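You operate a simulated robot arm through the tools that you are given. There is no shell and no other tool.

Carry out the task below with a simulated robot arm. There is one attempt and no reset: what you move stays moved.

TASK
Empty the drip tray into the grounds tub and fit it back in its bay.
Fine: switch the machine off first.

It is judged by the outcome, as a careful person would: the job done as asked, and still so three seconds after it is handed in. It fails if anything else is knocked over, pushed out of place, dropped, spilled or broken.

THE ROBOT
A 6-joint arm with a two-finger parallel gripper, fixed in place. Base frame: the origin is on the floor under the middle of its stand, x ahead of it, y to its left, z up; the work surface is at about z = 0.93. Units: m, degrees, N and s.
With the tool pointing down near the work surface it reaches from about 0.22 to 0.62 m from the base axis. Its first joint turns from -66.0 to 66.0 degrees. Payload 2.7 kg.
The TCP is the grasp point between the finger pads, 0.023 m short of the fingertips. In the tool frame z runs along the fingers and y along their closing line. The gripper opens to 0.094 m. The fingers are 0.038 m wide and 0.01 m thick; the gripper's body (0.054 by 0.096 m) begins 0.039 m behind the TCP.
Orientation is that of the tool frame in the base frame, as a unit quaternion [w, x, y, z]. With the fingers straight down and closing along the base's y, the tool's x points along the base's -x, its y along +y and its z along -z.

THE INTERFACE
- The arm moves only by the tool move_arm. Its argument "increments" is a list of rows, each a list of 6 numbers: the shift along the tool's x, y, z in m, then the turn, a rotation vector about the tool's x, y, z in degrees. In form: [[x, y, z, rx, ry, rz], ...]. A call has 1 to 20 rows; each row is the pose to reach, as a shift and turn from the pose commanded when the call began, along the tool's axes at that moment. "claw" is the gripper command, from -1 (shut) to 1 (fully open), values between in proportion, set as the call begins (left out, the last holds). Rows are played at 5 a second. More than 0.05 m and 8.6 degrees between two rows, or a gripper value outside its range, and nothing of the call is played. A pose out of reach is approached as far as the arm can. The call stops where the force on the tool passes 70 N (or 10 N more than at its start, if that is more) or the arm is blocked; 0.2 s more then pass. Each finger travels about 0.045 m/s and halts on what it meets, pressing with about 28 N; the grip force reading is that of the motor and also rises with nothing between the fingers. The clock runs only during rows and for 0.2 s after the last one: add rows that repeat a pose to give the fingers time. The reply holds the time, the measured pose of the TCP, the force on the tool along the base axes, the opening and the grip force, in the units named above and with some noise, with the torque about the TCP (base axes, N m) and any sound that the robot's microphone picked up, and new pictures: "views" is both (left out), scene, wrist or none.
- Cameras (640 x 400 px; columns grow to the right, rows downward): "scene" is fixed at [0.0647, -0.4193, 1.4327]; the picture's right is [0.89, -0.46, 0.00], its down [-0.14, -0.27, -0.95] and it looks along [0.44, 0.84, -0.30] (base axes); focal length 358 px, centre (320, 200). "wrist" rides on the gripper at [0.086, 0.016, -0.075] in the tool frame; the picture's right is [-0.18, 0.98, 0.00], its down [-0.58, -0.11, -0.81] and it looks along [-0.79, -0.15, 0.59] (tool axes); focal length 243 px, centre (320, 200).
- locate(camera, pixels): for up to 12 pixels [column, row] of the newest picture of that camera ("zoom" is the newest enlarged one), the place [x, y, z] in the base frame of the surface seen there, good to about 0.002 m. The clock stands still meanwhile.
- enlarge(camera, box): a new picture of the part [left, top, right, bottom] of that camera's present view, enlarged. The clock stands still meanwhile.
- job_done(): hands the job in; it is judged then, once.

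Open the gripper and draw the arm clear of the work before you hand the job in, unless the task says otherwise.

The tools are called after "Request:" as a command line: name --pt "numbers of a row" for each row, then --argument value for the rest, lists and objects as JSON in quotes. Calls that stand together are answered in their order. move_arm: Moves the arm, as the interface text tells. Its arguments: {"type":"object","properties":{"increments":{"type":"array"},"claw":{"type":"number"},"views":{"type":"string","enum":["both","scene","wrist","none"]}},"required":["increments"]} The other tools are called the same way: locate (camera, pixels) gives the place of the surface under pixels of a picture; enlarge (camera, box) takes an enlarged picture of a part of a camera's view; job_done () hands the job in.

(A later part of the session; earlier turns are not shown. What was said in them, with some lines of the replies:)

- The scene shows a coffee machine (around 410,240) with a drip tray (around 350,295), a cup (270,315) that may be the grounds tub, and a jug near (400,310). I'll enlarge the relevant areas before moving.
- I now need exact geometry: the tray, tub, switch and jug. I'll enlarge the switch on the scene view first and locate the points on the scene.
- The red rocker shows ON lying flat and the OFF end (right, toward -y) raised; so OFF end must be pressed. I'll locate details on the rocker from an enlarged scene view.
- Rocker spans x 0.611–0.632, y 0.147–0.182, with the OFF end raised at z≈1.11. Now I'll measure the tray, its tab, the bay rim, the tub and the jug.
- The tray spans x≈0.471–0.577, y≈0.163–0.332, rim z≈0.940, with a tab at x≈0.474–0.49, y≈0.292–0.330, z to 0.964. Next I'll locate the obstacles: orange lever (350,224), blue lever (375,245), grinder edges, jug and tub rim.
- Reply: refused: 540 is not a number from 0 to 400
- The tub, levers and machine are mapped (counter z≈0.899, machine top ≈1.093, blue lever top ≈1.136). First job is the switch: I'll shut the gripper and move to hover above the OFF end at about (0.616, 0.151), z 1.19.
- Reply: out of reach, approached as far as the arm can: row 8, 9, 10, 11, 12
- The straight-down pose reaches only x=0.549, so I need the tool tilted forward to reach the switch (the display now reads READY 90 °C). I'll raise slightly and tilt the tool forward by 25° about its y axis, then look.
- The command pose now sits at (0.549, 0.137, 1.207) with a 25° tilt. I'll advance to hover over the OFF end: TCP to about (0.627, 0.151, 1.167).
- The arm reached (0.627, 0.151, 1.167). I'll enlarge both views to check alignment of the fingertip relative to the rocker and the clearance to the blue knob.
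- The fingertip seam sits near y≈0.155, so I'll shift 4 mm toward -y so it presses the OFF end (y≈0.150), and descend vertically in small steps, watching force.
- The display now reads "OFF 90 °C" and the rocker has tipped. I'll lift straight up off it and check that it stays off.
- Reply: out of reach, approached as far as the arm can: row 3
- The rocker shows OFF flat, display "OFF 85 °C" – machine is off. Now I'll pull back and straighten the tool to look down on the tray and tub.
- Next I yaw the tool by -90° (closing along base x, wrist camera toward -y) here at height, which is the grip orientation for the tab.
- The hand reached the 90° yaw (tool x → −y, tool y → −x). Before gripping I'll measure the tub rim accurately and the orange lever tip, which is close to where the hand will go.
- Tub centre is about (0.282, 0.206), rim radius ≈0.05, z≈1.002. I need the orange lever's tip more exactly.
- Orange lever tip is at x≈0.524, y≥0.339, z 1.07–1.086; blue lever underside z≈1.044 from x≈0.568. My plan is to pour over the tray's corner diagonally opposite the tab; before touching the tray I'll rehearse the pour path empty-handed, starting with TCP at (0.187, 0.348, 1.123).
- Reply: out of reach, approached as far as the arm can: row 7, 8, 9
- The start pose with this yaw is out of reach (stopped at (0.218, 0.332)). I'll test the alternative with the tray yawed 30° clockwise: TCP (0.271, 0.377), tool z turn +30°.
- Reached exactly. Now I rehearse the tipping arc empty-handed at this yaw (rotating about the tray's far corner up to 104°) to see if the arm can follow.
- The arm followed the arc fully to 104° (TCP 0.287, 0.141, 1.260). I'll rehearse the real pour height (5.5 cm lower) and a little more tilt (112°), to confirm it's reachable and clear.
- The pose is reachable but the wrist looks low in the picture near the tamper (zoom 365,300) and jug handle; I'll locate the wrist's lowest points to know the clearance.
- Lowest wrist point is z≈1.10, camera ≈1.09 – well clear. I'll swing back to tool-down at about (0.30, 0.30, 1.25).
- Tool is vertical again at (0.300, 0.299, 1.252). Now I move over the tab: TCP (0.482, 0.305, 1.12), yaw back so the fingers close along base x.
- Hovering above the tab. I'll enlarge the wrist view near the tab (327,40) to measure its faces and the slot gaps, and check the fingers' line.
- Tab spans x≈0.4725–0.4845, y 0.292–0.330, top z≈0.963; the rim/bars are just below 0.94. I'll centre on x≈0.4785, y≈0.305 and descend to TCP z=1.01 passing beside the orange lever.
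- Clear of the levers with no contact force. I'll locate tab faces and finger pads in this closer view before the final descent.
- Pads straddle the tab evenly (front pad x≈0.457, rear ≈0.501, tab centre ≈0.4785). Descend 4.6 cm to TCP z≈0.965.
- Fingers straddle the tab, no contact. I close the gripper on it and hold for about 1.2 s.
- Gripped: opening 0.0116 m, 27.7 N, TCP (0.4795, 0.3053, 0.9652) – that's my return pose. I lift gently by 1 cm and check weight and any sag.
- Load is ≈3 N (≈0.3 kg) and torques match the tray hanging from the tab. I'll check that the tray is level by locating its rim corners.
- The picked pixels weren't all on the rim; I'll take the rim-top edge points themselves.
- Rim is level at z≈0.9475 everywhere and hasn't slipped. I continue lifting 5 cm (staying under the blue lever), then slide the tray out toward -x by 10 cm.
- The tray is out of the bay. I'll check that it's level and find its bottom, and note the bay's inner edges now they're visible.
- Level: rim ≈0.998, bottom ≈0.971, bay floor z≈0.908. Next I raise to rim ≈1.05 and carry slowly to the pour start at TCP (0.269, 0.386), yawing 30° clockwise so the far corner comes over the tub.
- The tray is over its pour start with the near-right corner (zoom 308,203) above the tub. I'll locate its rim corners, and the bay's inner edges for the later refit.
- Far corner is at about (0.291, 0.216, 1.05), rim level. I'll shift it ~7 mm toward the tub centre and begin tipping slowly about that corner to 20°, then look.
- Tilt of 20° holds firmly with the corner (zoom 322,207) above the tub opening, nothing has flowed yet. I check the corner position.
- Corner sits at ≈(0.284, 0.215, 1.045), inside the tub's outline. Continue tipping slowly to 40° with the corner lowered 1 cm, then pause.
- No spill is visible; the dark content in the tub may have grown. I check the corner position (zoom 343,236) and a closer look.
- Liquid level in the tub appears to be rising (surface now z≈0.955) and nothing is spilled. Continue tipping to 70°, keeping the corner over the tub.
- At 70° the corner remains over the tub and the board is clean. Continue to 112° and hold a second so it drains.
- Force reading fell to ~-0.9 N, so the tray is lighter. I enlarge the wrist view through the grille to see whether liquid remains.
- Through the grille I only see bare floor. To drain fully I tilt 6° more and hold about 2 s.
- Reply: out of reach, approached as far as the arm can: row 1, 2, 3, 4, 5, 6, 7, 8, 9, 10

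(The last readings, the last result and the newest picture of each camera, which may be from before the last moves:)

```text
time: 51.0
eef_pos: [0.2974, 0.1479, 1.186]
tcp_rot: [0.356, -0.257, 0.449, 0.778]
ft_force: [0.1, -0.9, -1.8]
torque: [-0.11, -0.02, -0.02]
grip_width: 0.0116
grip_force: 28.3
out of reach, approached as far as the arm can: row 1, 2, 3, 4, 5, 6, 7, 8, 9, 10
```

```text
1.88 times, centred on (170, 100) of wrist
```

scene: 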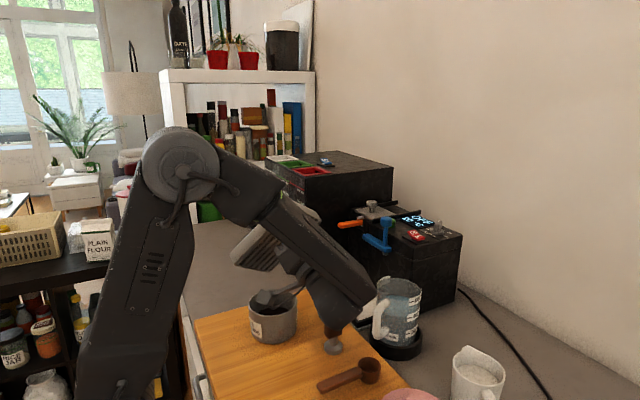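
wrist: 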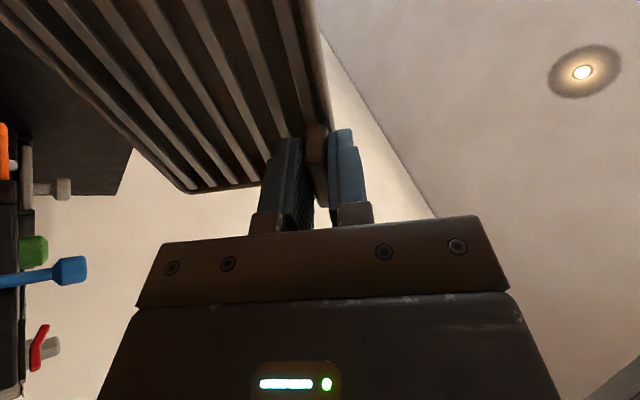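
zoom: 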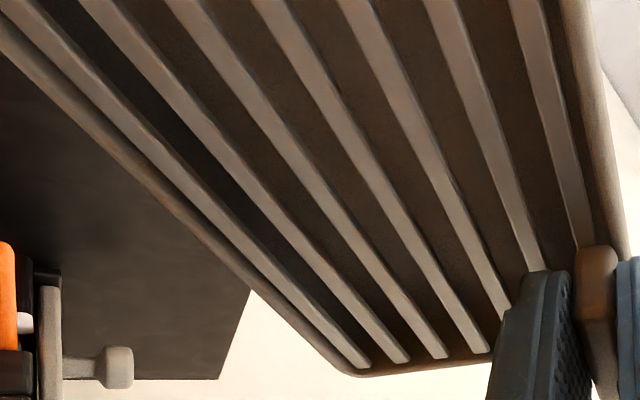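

118° was beyond reach and the arm shifted the tray ~3 cm toward +y, so the lip is now above the tub's far rim. I move back to 112° with the lip centred over the tub again.

Request:
move_arm --pt "-0.0024 0.0058 -0.0073 1.1 1.55 0" --pt "-0.0048 0.0115 -0.0145 2.2 3.1 0" --pt "-0.0072 0.0173 -0.0218 3.31 4.64 0" --pt "-0.0072 0.0173 -0.0218 3.31 4.64 0" --pt "-0.0072 0.0173 -0.0218 3.31 4.64 0"

Request:
enlarge --camera "scene" --box '[200, 200, 360, 360]'

```text
time: 52.2
eef_pos: [0.2912, 0.1208, 1.19]
tcp_rot: [0.345, -0.278, 0.483, 0.755]
ft_force: [0.0, -1.3, -1.5]
torque: [-0.09, -0.02, -0.01]
grip_width: 0.0119
grip_force: 27.8
```

scene: 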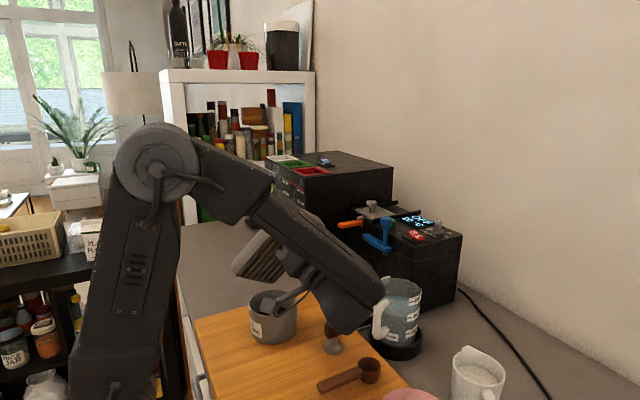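
wrist: 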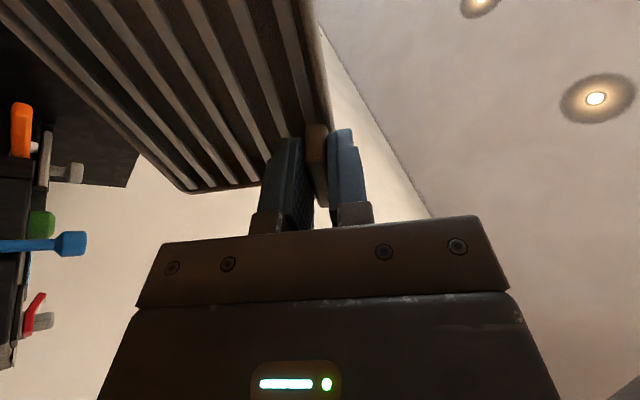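

```text
2.50 times, centred on (280, 280) of scene
```

zoom: 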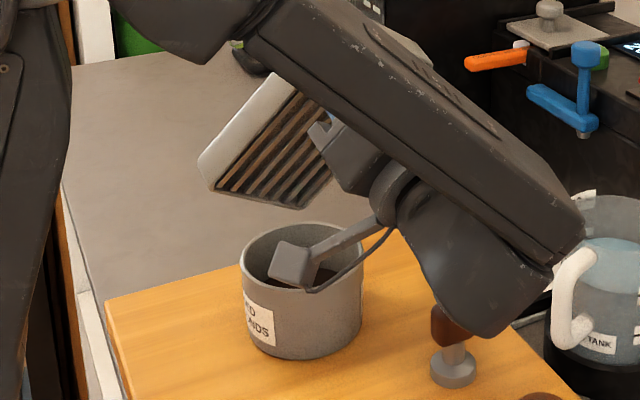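

Lip is centred over the tub again and no drips are visible. I now swing the tray back to level along the reverse arc, raising the corner by 2 cm.

Request:
move_arm --pt "-0.00257 0.00183 0.02182 4.06 5.7 0" --pt "-0.00301 0.00214 0.04372 8.12 11.4 0" --pt "-0.00132 0.00095 0.06537 12.18 17.11 0" --pt "0.00244 -0.00174 0.08648 16.24 22.81 0" --pt "0.00822 -0.00586 0.10674 20.3 28.51 0" --pt "0.01593 -0.01134 0.12584 24.36 34.21 0" --pt "0.0254 -0.01809 0.14351 28.42 39.92 0" --pt "0.03652 -0.026 0.15949 32.48 45.62 0" --pt "0.04909 -0.03494 0.17354 36.54 51.32 0" --pt "0.06289 -0.04478 0.18548 40.6 57.02 0" --pt "0.07773 -0.05534 0.19513 44.66 62.72 0" --pt "0.09335 -0.06648 0.20235 48.72 68.43 0" --pt "0.10954 -0.078 0.20704 52.78 74.13 0" --pt "0.12601 -0.08972 0.20912 56.84 79.83 0" --pt "0.14251 -0.10147 0.2086 60.9 85.53 0" --pt "0.15878 -0.11306 0.20547 64.96 91.24 0" --pt "0.15878 -0.11306 0.20547 64.96 91.24 0"

Request:
enlarge --camera "scene" --box '[190, 200, 350, 360]'

```text
time: 55.8
eef_pos: [0.2659, 0.3839, 1.0872]
tcp_rot: [0.001, -0.5, 0.866, 0.001]
ft_force: [-0.5, 0.1, -2.0]
torque: [0.11, 0.03, -0.02]
grip_width: 0.0118
grip_force: 28.3
```

scene: 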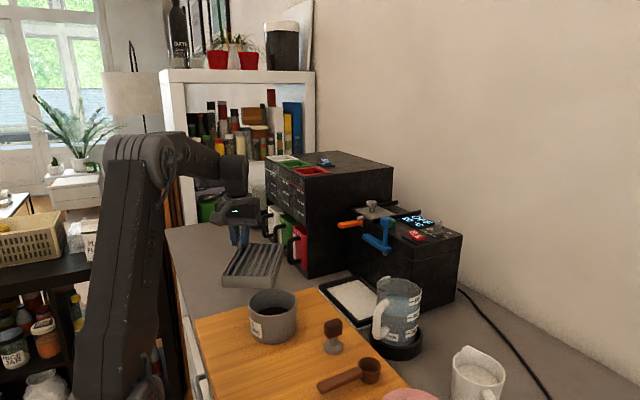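
wrist: 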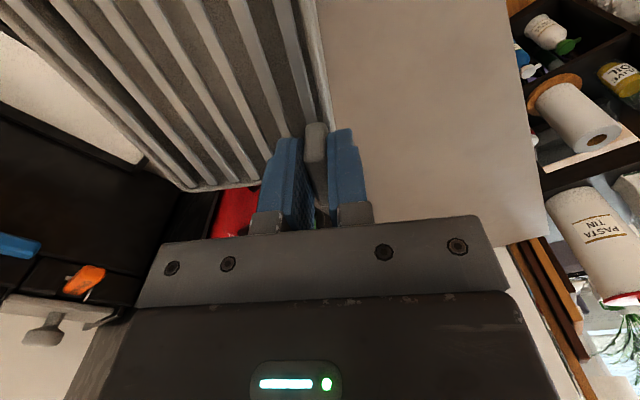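

```text
2.50 times, centred on (270, 280) of scene
```

zoom: 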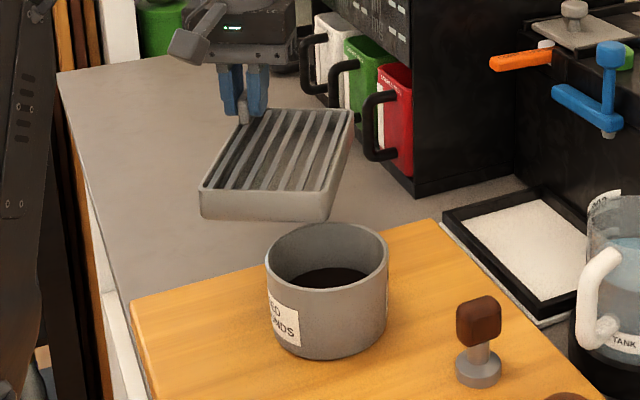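

The tray floor is now bare grey – emptied – and the tub holds the dark liquid with a clean board. I check whether the tray slipped in the grip by locating its rim corners.

Request:
locate --camera "zoom" --pixels '[[329, 193], [202, 188], [320, 191], [351, 112], [265, 192], [343, 145], [205, 214], [325, 218], [220, 165], [330, 285], [235, 160], [275, 255]]'

Request:
enlarge --camera "scene" --box '[215, 225, 295, 305]'

Request:
enlarge --camera "wrist" --box '[60, 0, 380, 240]'

```text
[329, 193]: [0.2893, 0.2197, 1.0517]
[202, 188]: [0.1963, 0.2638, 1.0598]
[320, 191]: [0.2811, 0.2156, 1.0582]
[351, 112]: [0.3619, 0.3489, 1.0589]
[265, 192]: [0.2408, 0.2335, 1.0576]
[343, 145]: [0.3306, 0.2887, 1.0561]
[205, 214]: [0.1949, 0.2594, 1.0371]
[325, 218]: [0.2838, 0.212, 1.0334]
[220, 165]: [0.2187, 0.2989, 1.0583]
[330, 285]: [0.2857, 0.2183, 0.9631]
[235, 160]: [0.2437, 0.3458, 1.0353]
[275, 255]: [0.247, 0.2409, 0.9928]
```

```text
5.00 times, centred on (255, 265) of scene
```

zoom: 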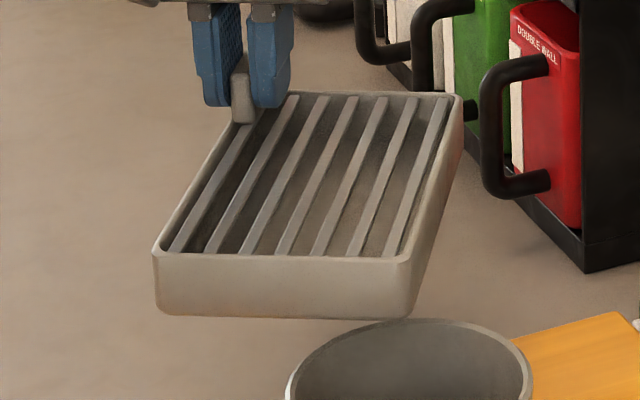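

```text
1.67 times, centred on (220, 120) of wrist
```

zoom: 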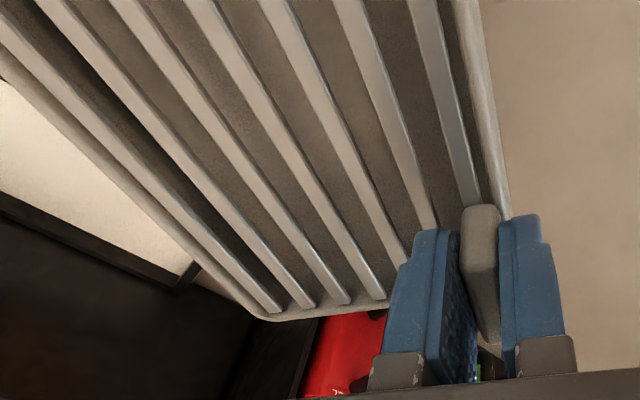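

No slip: corner offsets to the TCP match the earlier ones within 1 mm. Now I measure the bay's inner opening to know the fit tolerance.

Request:
enlarge --camera "scene" --box '[310, 265, 400, 335]'

Request:
locate --camera "zoom" --pixels '[[118, 115], [135, 108], [150, 122], [330, 60], [322, 72], [335, 325], [332, 312], [420, 295], [200, 200], [215, 195], [250, 80], [260, 95]]'

Request:
locate --camera "zoom" --pixels '[[158, 133], [340, 85], [340, 315], [445, 165], [300, 180], [130, 145], [320, 345], [400, 100], [410, 115], [335, 335], [150, 115], [180, 175]]'

```text
5.71 times, centred on (355, 300) of scene
```

zoom: 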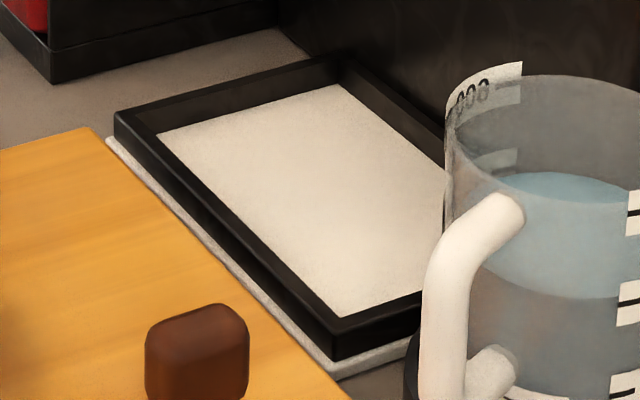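

```text
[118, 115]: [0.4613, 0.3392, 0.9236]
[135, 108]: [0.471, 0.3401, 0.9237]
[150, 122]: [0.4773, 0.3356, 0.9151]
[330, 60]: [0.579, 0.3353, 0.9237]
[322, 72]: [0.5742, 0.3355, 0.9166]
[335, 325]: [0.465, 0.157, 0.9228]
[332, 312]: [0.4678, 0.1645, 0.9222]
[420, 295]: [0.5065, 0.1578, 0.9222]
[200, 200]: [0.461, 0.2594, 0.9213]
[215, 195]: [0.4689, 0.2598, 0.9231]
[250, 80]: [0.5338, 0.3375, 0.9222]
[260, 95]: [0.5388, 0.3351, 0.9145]
```

```text
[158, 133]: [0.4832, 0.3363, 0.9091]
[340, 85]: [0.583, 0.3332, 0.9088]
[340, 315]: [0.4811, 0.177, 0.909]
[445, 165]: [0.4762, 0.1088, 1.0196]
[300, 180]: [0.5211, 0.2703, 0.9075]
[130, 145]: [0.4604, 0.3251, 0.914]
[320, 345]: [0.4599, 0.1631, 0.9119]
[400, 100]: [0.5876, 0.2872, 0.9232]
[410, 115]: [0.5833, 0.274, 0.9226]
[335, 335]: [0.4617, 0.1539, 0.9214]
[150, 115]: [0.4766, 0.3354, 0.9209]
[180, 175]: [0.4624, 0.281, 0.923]
```

Bay opening is about x 0.468–0.581, y 0.160–0.3355, floor z 0.908, so the tray has ≈3 mm play per side. I carry the tray back: yaw to square and move to TCP (0.379, 0.305), then lower to rim ≈1.0.

Request:
move_arm --pt "0.0006 -0.0069 0.0 0 0 -1.5" --pt "0.0018 -0.0206 0.0 0 0 -4.5" --pt "0.0031 -0.0366 0.0 0 0 -8" --pt "0.0047 -0.055 0.001 0 0 -12" --pt "0.0063 -0.0733 0.002 0 0 -16" --pt "0.0079 -0.0916 0.003 0 0 -20" --pt "0.0094 -0.1099 0.004 0 0 -24" --pt "0.0106 -0.1236 0.005 0 0 -27" --pt "0.0118 -0.1374 0.005 0 0 -30" --pt "0.0118 -0.1374 0.02 0 0 -30" --pt "0.0118 -0.1374 0.035 0 0 -30" --pt "0.0118 -0.1374 0.05 0 0 -30" --pt "0.0118 -0.1374 0.0617 0 0 -30" --pt "0.0118 -0.1374 0.0617 0 0 -30"

Request:
enlarge --camera "scene" --box '[260, 220, 400, 340]'

```text
time: 58.8
eef_pos: [0.3771, 0.3045, 1.0247]
tcp_rot: [0.002, -0.707, 0.707, 0.002]
ft_force: [0.2, 0.1, -1.1]
torque: [0.09, 0.07, 0.0]
grip_width: 0.0117
grip_force: 27.9
```

scene: 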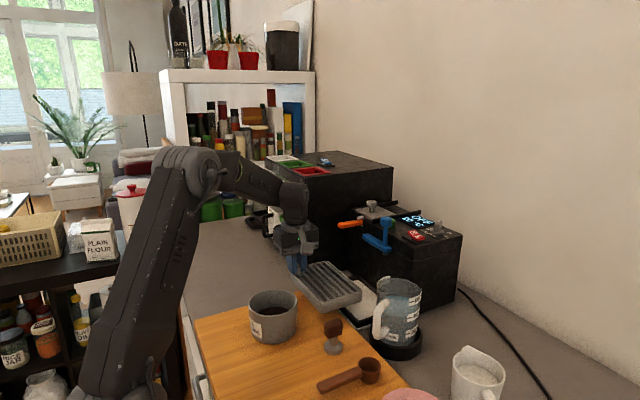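
wrist: 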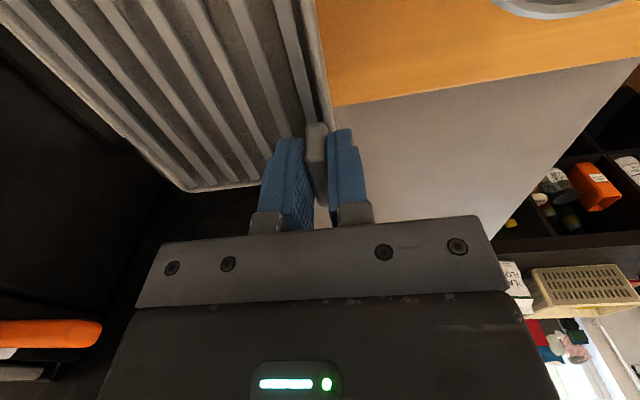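

```text
3.33 times, centred on (330, 280) of scene
```

zoom: 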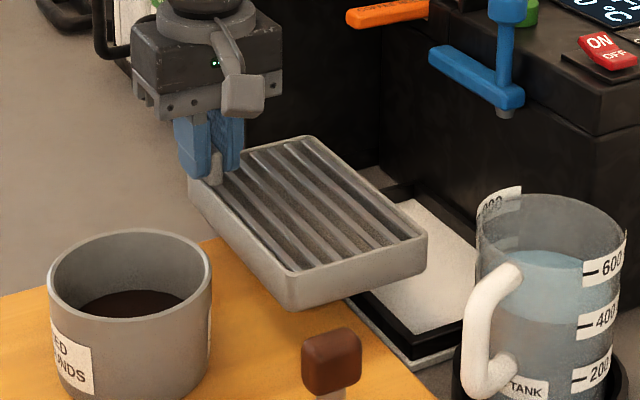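

Back at the point just outside the bay (TCP 0.377, 0.3045, 1.025), tray level. I slide in +x by 10.1 cm over the bay (same path as out) with a 0.3° levelling correction, then check alignment before lowering.

Request:
move_arm --pt "0 -0.008 0 0 0.1 0" --pt "0 -0.022 0 0 0.2 0" --pt "0 -0.036 0 0 0.3 0" --pt "0 -0.05 0 0 0.3 0" --pt "0 -0.064 0 0 0.3 0" --pt "0 -0.078 0 0 0.3 0" --pt "0 -0.09 0 0 0.3 0" --pt "0 -0.098 0 0 0.3 0" --pt "0 -0.1008 0 0 0.3 0" --pt "0 -0.1008 0 0 0.3 0" --pt "0 -0.1008 0 0 0.3 0"

Request:
enlarge --camera "scene" --box '[310, 250, 400, 330]'

```text
time: 61.2
eef_pos: [0.4789, 0.3027, 1.0243]
tcp_rot: [0.0, -0.707, 0.707, 0.0]
ft_force: [-0.3, -0.5, -2.2]
torque: [0.12, 0.06, 0.02]
grip_width: 0.0118
grip_force: 27.7
```

scene: 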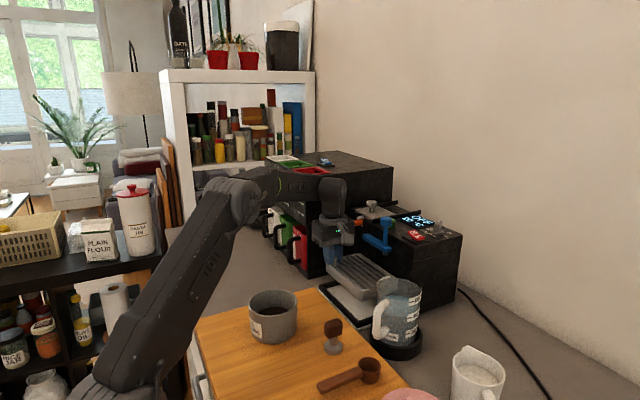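
wrist: 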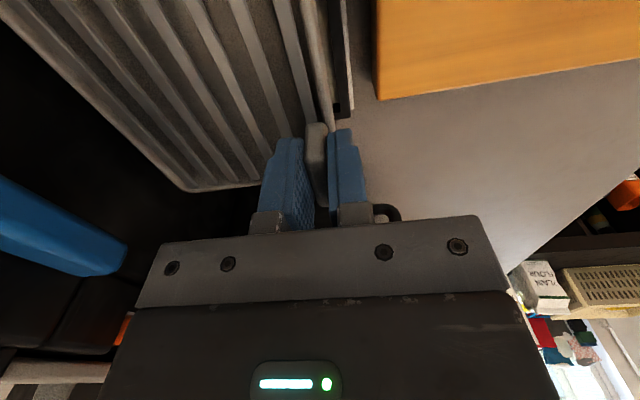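

```text
5.00 times, centred on (355, 290) of scene
```

zoom: 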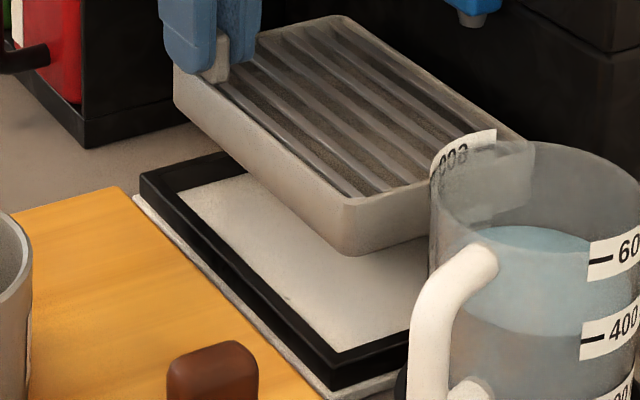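

TCP reads (0.4789, 0.3027). I locate the tray rim edges above the bay to compare with the bay opening.

Request:
locate --camera "zoom" --pixels '[[345, 203], [340, 198], [260, 140], [300, 172], [220, 105], [335, 18], [350, 22], [345, 245], [215, 140], [180, 95], [300, 205], [420, 195]]'

Request:
locate --camera "wrist" --pixels '[[185, 188], [240, 185], [310, 60], [320, 100], [304, 20], [100, 110], [340, 60], [345, 110]]'

```text
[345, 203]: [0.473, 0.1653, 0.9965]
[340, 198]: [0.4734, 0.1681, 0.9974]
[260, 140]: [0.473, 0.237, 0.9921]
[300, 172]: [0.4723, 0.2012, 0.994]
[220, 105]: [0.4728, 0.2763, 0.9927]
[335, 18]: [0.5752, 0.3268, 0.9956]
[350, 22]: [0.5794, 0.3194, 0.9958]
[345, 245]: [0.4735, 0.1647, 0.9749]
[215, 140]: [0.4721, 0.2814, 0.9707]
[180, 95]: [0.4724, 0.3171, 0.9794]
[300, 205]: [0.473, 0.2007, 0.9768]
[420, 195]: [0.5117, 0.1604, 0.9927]
```

```text
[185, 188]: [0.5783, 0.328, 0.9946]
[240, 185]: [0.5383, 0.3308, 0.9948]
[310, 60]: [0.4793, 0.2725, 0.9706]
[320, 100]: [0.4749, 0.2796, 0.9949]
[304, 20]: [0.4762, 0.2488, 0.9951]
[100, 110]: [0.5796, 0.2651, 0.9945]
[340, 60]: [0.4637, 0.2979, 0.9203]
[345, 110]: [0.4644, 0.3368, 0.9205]
```

Tray spans x≈0.472–0.579, y≈0.161–0.331 — about 1 mm too far +x and 1.5 mm too far −y. I correct that and lower to just above the bay rim.

Request:
move_arm --pt "-0.0008 0.0005 0.0 0 0 0" --pt "-0.0015 0.001 0.008 0 0 0" --pt "-0.0015 0.001 0.018 0 0 0" --pt "-0.0015 0.001 0.028 0 0 0" --pt "-0.0015 0.001 0.036 0 0 0" --pt "-0.0015 0.001 0.036 0 0 0"

Request:
enlarge --camera "scene" --box '[310, 250, 400, 330]'

Request:
enlarge --camera "wrist" --box '[160, 0, 400, 220]'

```text
time: 62.6
eef_pos: [0.4786, 0.3068, 0.9887]
tcp_rot: [-0.001, 0.707, -0.707, 0.0]
ft_force: [0.1, 0.2, -1.6]
torque: [0.09, 0.08, -0.02]
grip_width: 0.0118
grip_force: 28.0
```

scene: 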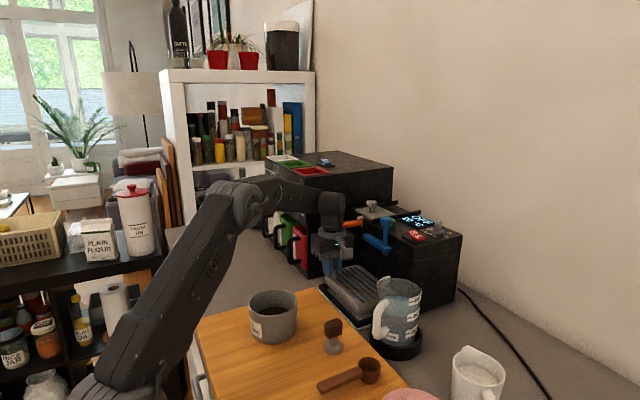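
wrist: 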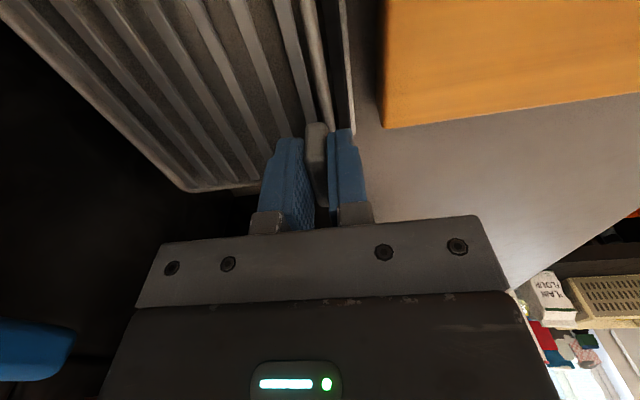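

```text
5.00 times, centred on (355, 290) of scene
```

zoom: 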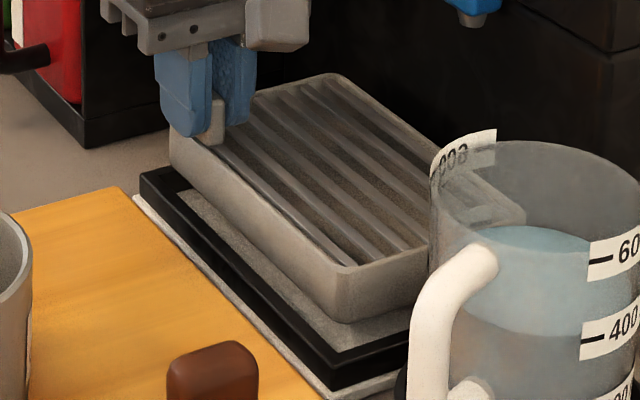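

```text
1.82 times, centred on (280, 110) of wrist
```

zoom: 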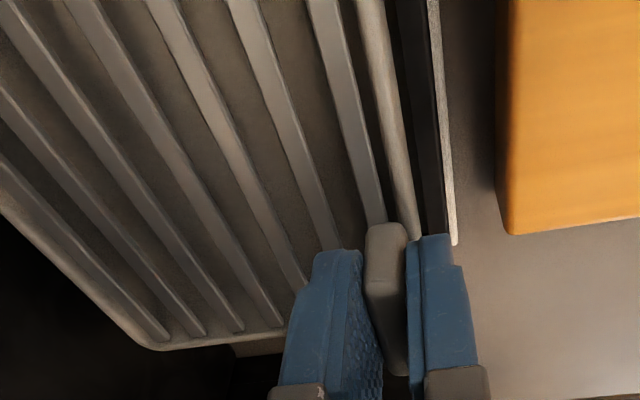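

TCP reads y=0.3068 (noise of ~2 mm). I verify by locating the rim relative to the bay edges again.

Request:
locate --camera "zoom" --pixels '[[175, 344], [240, 340], [390, 220], [405, 225], [395, 110], [418, 190], [430, 150], [440, 190], [330, 60], [130, 335], [345, 90], [245, 352]]'

Request:
enlarge --camera "scene" --box '[310, 250, 400, 330]'

Request:
locate --camera "zoom" --pixels '[[345, 270], [340, 265], [260, 203], [300, 235], [400, 250], [332, 75], [345, 80], [345, 315], [215, 205], [180, 165], [320, 85], [250, 225]]'

```text
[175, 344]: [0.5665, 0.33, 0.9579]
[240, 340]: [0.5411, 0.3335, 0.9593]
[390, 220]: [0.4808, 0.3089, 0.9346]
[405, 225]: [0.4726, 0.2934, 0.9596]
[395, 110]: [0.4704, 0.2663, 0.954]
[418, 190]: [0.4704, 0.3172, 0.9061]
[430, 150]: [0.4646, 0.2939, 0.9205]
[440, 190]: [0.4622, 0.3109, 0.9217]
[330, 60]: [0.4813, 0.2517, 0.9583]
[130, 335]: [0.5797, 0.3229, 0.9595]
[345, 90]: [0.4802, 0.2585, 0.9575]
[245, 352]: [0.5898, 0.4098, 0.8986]
```

```text
5.00 times, centred on (355, 290) of scene
```

zoom: 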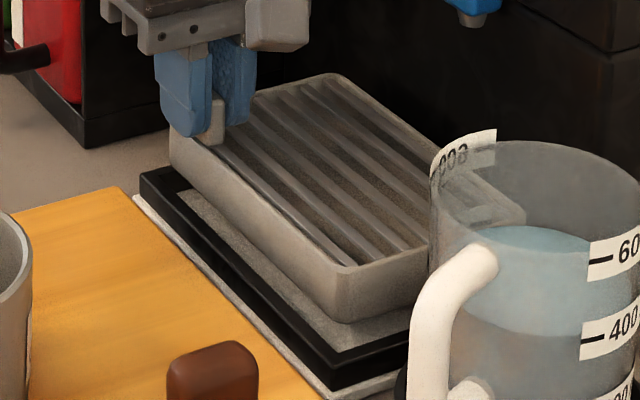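

```text
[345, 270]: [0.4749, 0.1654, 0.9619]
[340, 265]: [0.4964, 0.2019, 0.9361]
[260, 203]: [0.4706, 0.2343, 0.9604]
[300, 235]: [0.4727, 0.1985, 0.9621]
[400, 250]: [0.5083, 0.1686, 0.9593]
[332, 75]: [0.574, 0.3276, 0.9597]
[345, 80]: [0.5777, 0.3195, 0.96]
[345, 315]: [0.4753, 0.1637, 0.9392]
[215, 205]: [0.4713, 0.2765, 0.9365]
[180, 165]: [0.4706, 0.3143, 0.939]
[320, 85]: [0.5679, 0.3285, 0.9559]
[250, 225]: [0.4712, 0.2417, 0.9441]
```

Tray now spans x≈0.471–0.578, y≈0.1635–0.332, matching its original seat. Lower the last 2.2 cm gently, watching force.

Request:
move_arm --pt "0 0 0.004 0 0 0" --pt "0 0 0.008 0 0 0" --pt "0 0 0.012 0 0 0" --pt "0 0 0.016 0 0 0" --pt "0 0 0.019 0 0 0" --pt "0 0 0.0215 0 0 0" --pt "0 0 0.0215 0 0 0"

Request:
enlarge --camera "scene" --box '[310, 250, 400, 330]'

Request:
locate --camera "zoom" --pixels '[[345, 305], [340, 300], [260, 236], [300, 270], [330, 108], [345, 112], [225, 205], [405, 285], [345, 335], [400, 165], [180, 190], [350, 350]]'

```text
time: 64.2
eef_pos: [0.478, 0.3069, 0.9676]
tcp_rot: [0.0, -0.707, 0.707, 0.001]
ft_force: [-0.7, -1.1, -1.2]
torque: [0.12, 0.05, -0.03]
grip_width: 0.0115
grip_force: 27.9
```

scene: 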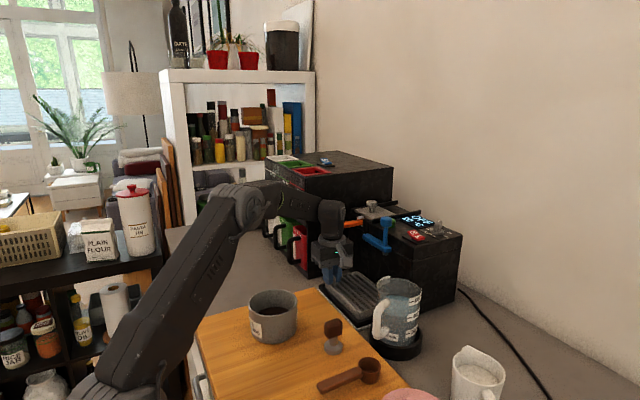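
wrist: 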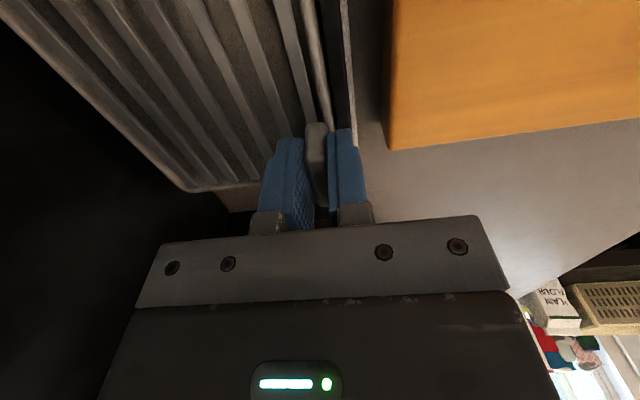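

```text
5.00 times, centred on (355, 290) of scene
```

zoom: 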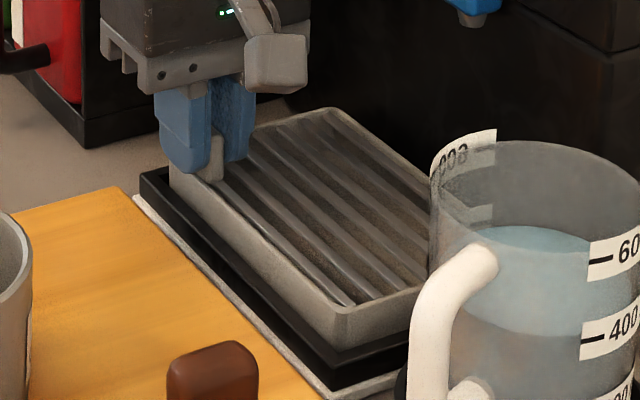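

```text
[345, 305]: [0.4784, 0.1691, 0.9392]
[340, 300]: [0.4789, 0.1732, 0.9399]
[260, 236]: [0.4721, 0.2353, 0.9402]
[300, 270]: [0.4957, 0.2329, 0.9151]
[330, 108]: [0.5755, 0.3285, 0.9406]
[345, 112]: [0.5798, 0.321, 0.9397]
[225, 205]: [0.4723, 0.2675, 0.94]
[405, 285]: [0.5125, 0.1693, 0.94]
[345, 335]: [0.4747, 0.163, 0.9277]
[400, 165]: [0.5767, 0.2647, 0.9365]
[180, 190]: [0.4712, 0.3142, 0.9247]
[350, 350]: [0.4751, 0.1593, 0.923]
```

Rim is at z≈0.940, practically seated but the hand still carries the weight. I ease down another 2.5 mm until the load transfers.

Request:
move_arm --pt "0 0 0.001 0 0 0" --pt "0 0 0.0018 0 0 0" --pt "0 0 0.0025 0 0 0" --pt "0 0 0.0025 0 0 0" --views "none"

```text
time: 65.2
eef_pos: [0.478, 0.3062, 0.9658]
tcp_rot: [-0.001, 0.708, -0.707, 0.0]
ft_force: [-0.3, -1.3, 7.3]
torque: [0.26, 0.02, 0.04]
grip_width: 0.0118
grip_force: 27.5
```

Now +7 N upward: the tray is resting on the bay floor. I relieve slightly and open the fingers (to ≈42 mm), waiting for them.

Request:
move_arm --pt "0 0 -0.001 0 0 0" --pt "0 0 -0.001 0 0 0" --pt "0 0 -0.001 0 0 0" --pt "0 0 -0.001 0 0 0" --pt "0 0 -0.001 0 0 0" --claw -0.1

Request:
enlarge --camera "scene" --box '[310, 250, 400, 330]'

Request:
enlarge --camera "wrist" --box '[160, 0, 420, 220]'

```text
time: 66.4
eef_pos: [0.4781, 0.3066, 0.9671]
tcp_rot: [0.0, -0.707, 0.707, 0.0]
ft_force: [-0.7, 0.5, 0.7]
torque: [-0.01, 0.04, 0.02]
grip_width: 0.0423
grip_force: 0.0
```

scene: 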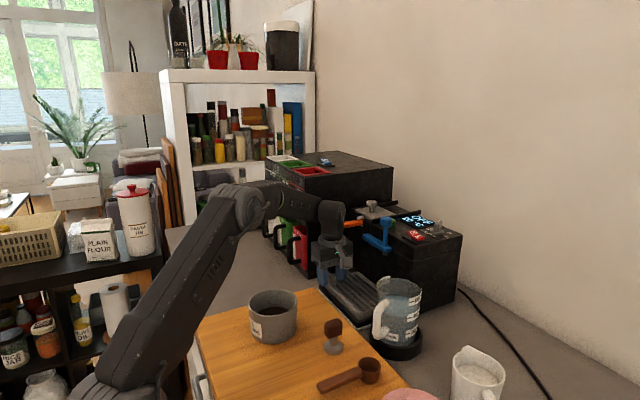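
wrist: 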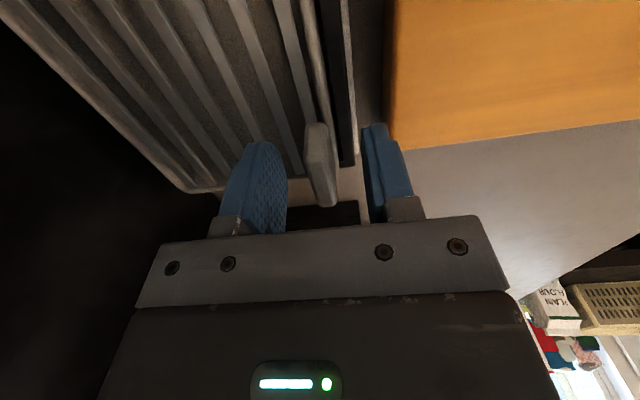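

```text
5.00 times, centred on (355, 290) of scene
```

zoom: 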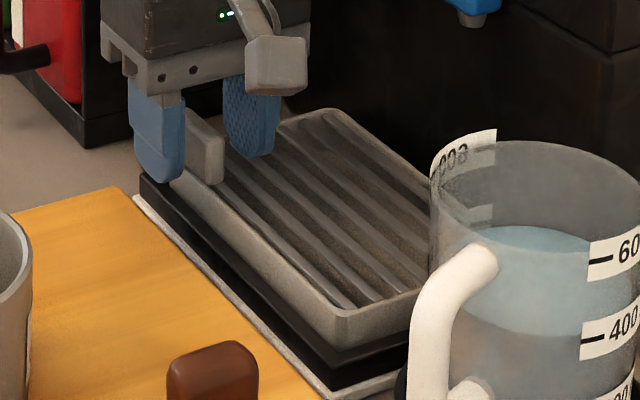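

```text
1.82 times, centred on (290, 110) of wrist
```

zoom: 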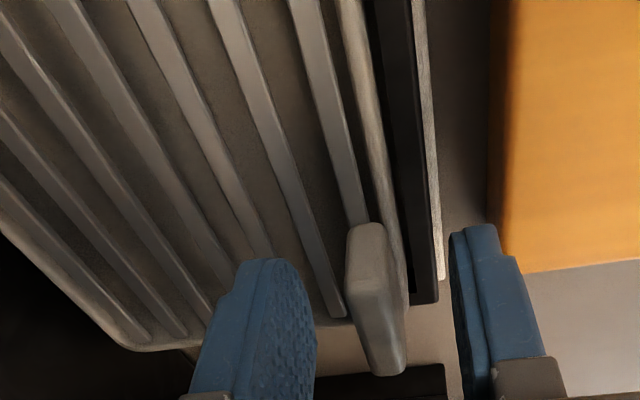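

Released cleanly, tray seated. I lift 4 cm clear of the tab, back away toward −x, then rise.

Request:
move_arm --pt "0 0 -0.01 0 0 0" --pt "0.001 0 -0.025 0 0 0" --pt "0.001 0 -0.042 0 0 0" --pt "0.001 0.02 -0.045 0 0 0" --pt "0.001 0.05 -0.05 0 0 0" --pt "0.001 0.085 -0.07 0 0 0" --pt "0.001 0.11 -0.105 0 0 0" --pt "0.001 0.13 -0.145 0 0 0" --pt "0.001 0.15 -0.185 0 0 0" --pt "0.02 0.17 -0.225 0 0 0" --pt "0.05 0.18 -0.26 0 0 0"

Request:
enlarge --camera "scene" --box '[220, 200, 460, 380]'

```text
time: 68.8
eef_pos: [0.2984, 0.2557, 1.2271]
tcp_rot: [0.001, 0.707, -0.707, 0.0]
ft_force: [-0.6, 0.3, 1.0]
torque: [-0.01, 0.02, 0.02]
grip_width: 0.0425
grip_force: 0.0
```

scene: 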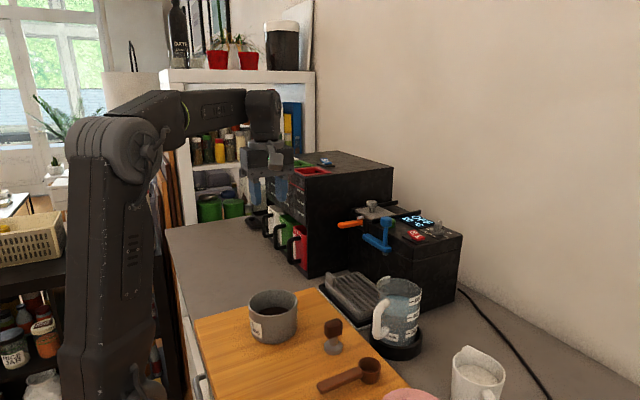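
wrist: 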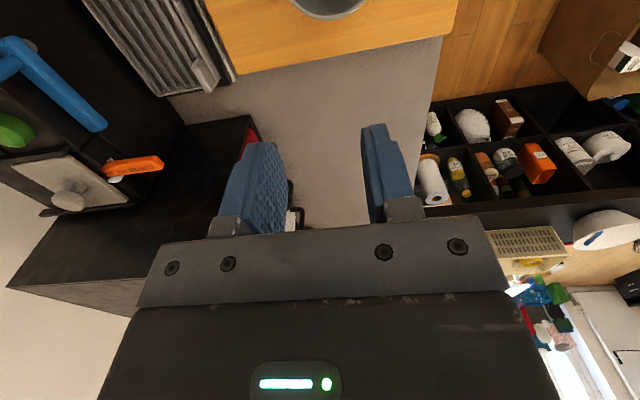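

```text
2.22 times, centred on (340, 290) of scene
```

zoom: 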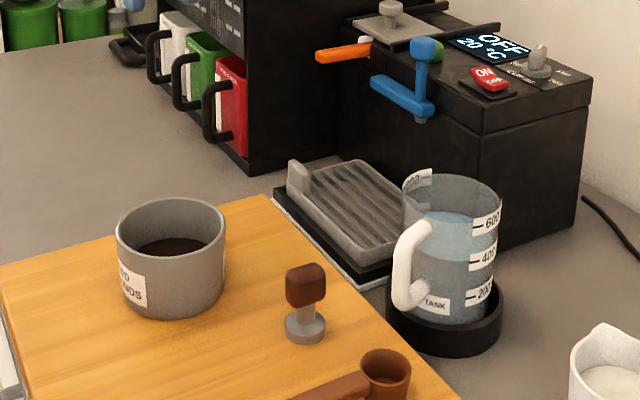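

Arm is clear; display still reads OFF. I do a final check on tray seating, tub position, and for drips around the tub.

Request:
enlarge --camera "scene" --box '[310, 260, 400, 330]'

Request:
locate --camera "zoom" --pixels '[[155, 70], [195, 95], [345, 300], [330, 70], [345, 335], [250, 250], [150, 155], [330, 380], [118, 140], [240, 215], [380, 100], [400, 285]]'

Request:
enlarge --camera "scene" --box '[225, 265, 325, 355]'

Request:
locate --camera "scene" --pixels '[[249, 300], [297, 300], [273, 290], [273, 315], [273, 306]]'

Request:
enlarge --camera "wrist" --box '[80, 0, 460, 120]'

```text
5.71 times, centred on (355, 295) of scene
```

zoom: 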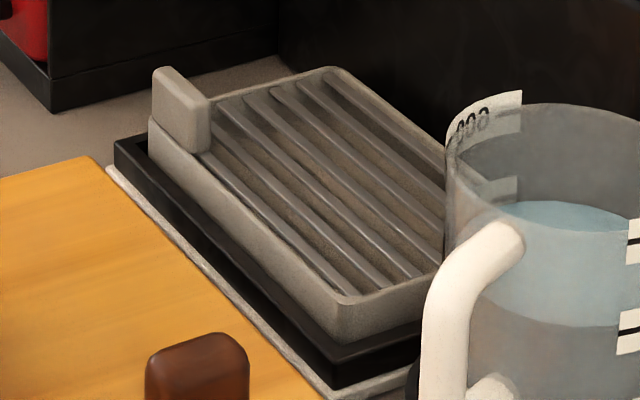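

```text
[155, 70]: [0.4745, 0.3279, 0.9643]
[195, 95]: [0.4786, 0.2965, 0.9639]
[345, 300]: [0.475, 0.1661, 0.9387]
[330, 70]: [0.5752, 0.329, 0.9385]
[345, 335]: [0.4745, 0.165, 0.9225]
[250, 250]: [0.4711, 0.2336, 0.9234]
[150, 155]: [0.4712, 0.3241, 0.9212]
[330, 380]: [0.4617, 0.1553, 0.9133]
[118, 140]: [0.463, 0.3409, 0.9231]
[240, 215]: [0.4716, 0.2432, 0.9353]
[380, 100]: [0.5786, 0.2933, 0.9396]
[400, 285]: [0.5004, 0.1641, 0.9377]
```

```text
4.44 times, centred on (275, 310) of scene
```

zoom: 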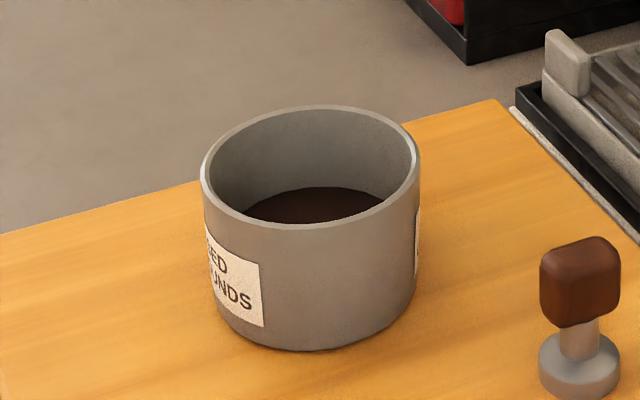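

```text
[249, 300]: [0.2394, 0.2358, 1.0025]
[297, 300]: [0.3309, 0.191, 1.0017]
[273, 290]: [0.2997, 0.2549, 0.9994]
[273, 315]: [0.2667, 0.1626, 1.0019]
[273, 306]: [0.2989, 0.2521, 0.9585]
```

```text
1.68 times, centred on (270, 60) of wrist
```

zoom: 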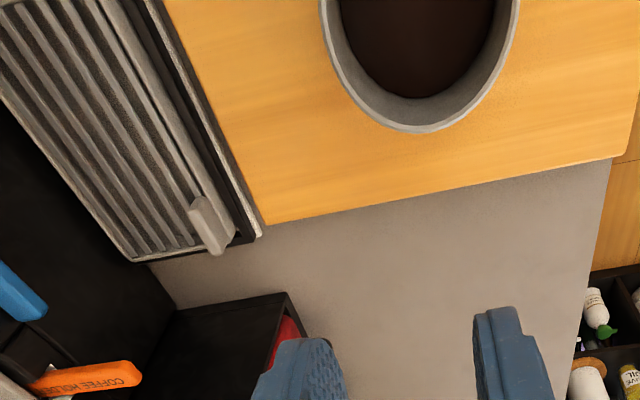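

The tray's position matches its original seat within 1 mm, it's empty, the tub hasn't moved, there are no drips, and the machine is OFF. I open the gripper fully and raise the arm clear before handing in.

Request:
move_arm --pt "0.01 0.0 -0.03 0 0 0" --pt "0.03 0.0 -0.06 0 0 0" --pt "0.05 0.0 -0.09 0 0 0" --pt "0.07 0.0 -0.1 0 0 0" --pt "0.07 0.0 -0.1 0 0 0" --pt "0.07 0.0 -0.1 0 0 0" --claw 1

Request:
enlarge --camera "scene" --box '[340, 190, 470, 330]'

```text
time: 70.2
eef_pos: [0.2971, 0.1854, 1.326]
tcp_rot: [0.0, -0.707, 0.707, 0.0]
ft_force: [0.4, -0.9, 0.5]
torque: [0.01, 0.03, -0.01]
grip_width: 0.0941
grip_force: 0.0
```

scene: 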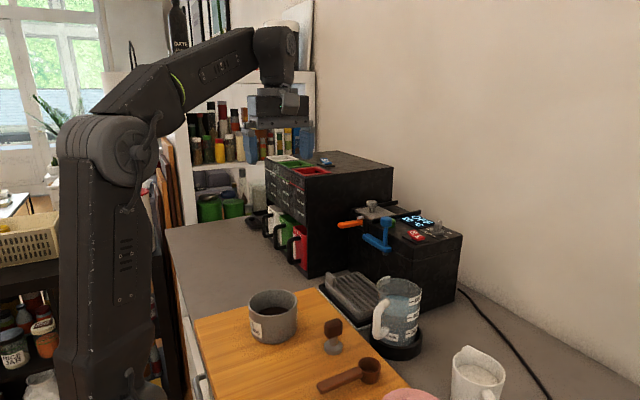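
wrist: 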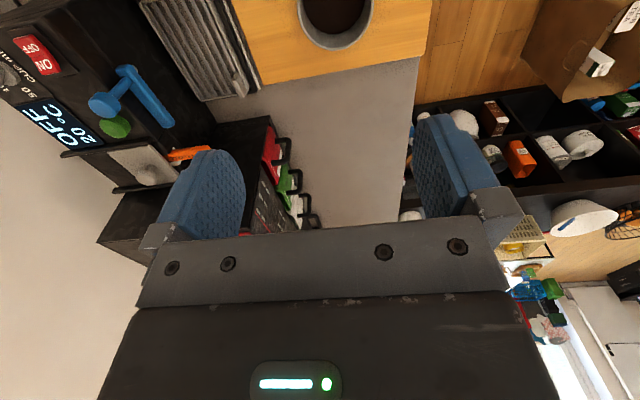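

```text
2.86 times, centred on (405, 260) of scene
```

zoom: 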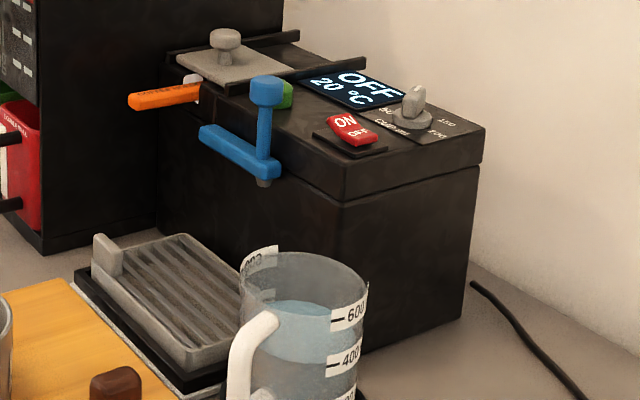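

Everything checks out: display reads "OFF 20 °C", the empty tray is seated in its bay, the tub holds the liquid, nothing else has moved, and the gripper is open with the arm clear. I hand the job in.

Request:
job_done

```text
The job is handed in.
```

I switched the machine off, emptied the drip tray into the grounds tub and put the tray back in its bay.

- **Machine:** I pressed the OFF side of the red rocker before touching the tray. The display has read OFF ever since, and the last reading was 20 °C.
- **Tray:** I poured from the corner opposite its tab, tilting to about 112°, and the tray floor was bare when I levelled it. It now sits within about 1 mm of where it started.
- **Tub and surroundings:** The tub has not moved, and I saw no drips on the board or counter. Nothing else looked disturbed in the final views.

I tried to tilt the tray a little further, but that was beyond the arm's reach. The arm shifted and the tray's lip moved over the tub's rim for about two seconds. The tray looked empty by then, and I saw no drips when I checked afterwards.

The gripper is open and the arm is clear of the work.
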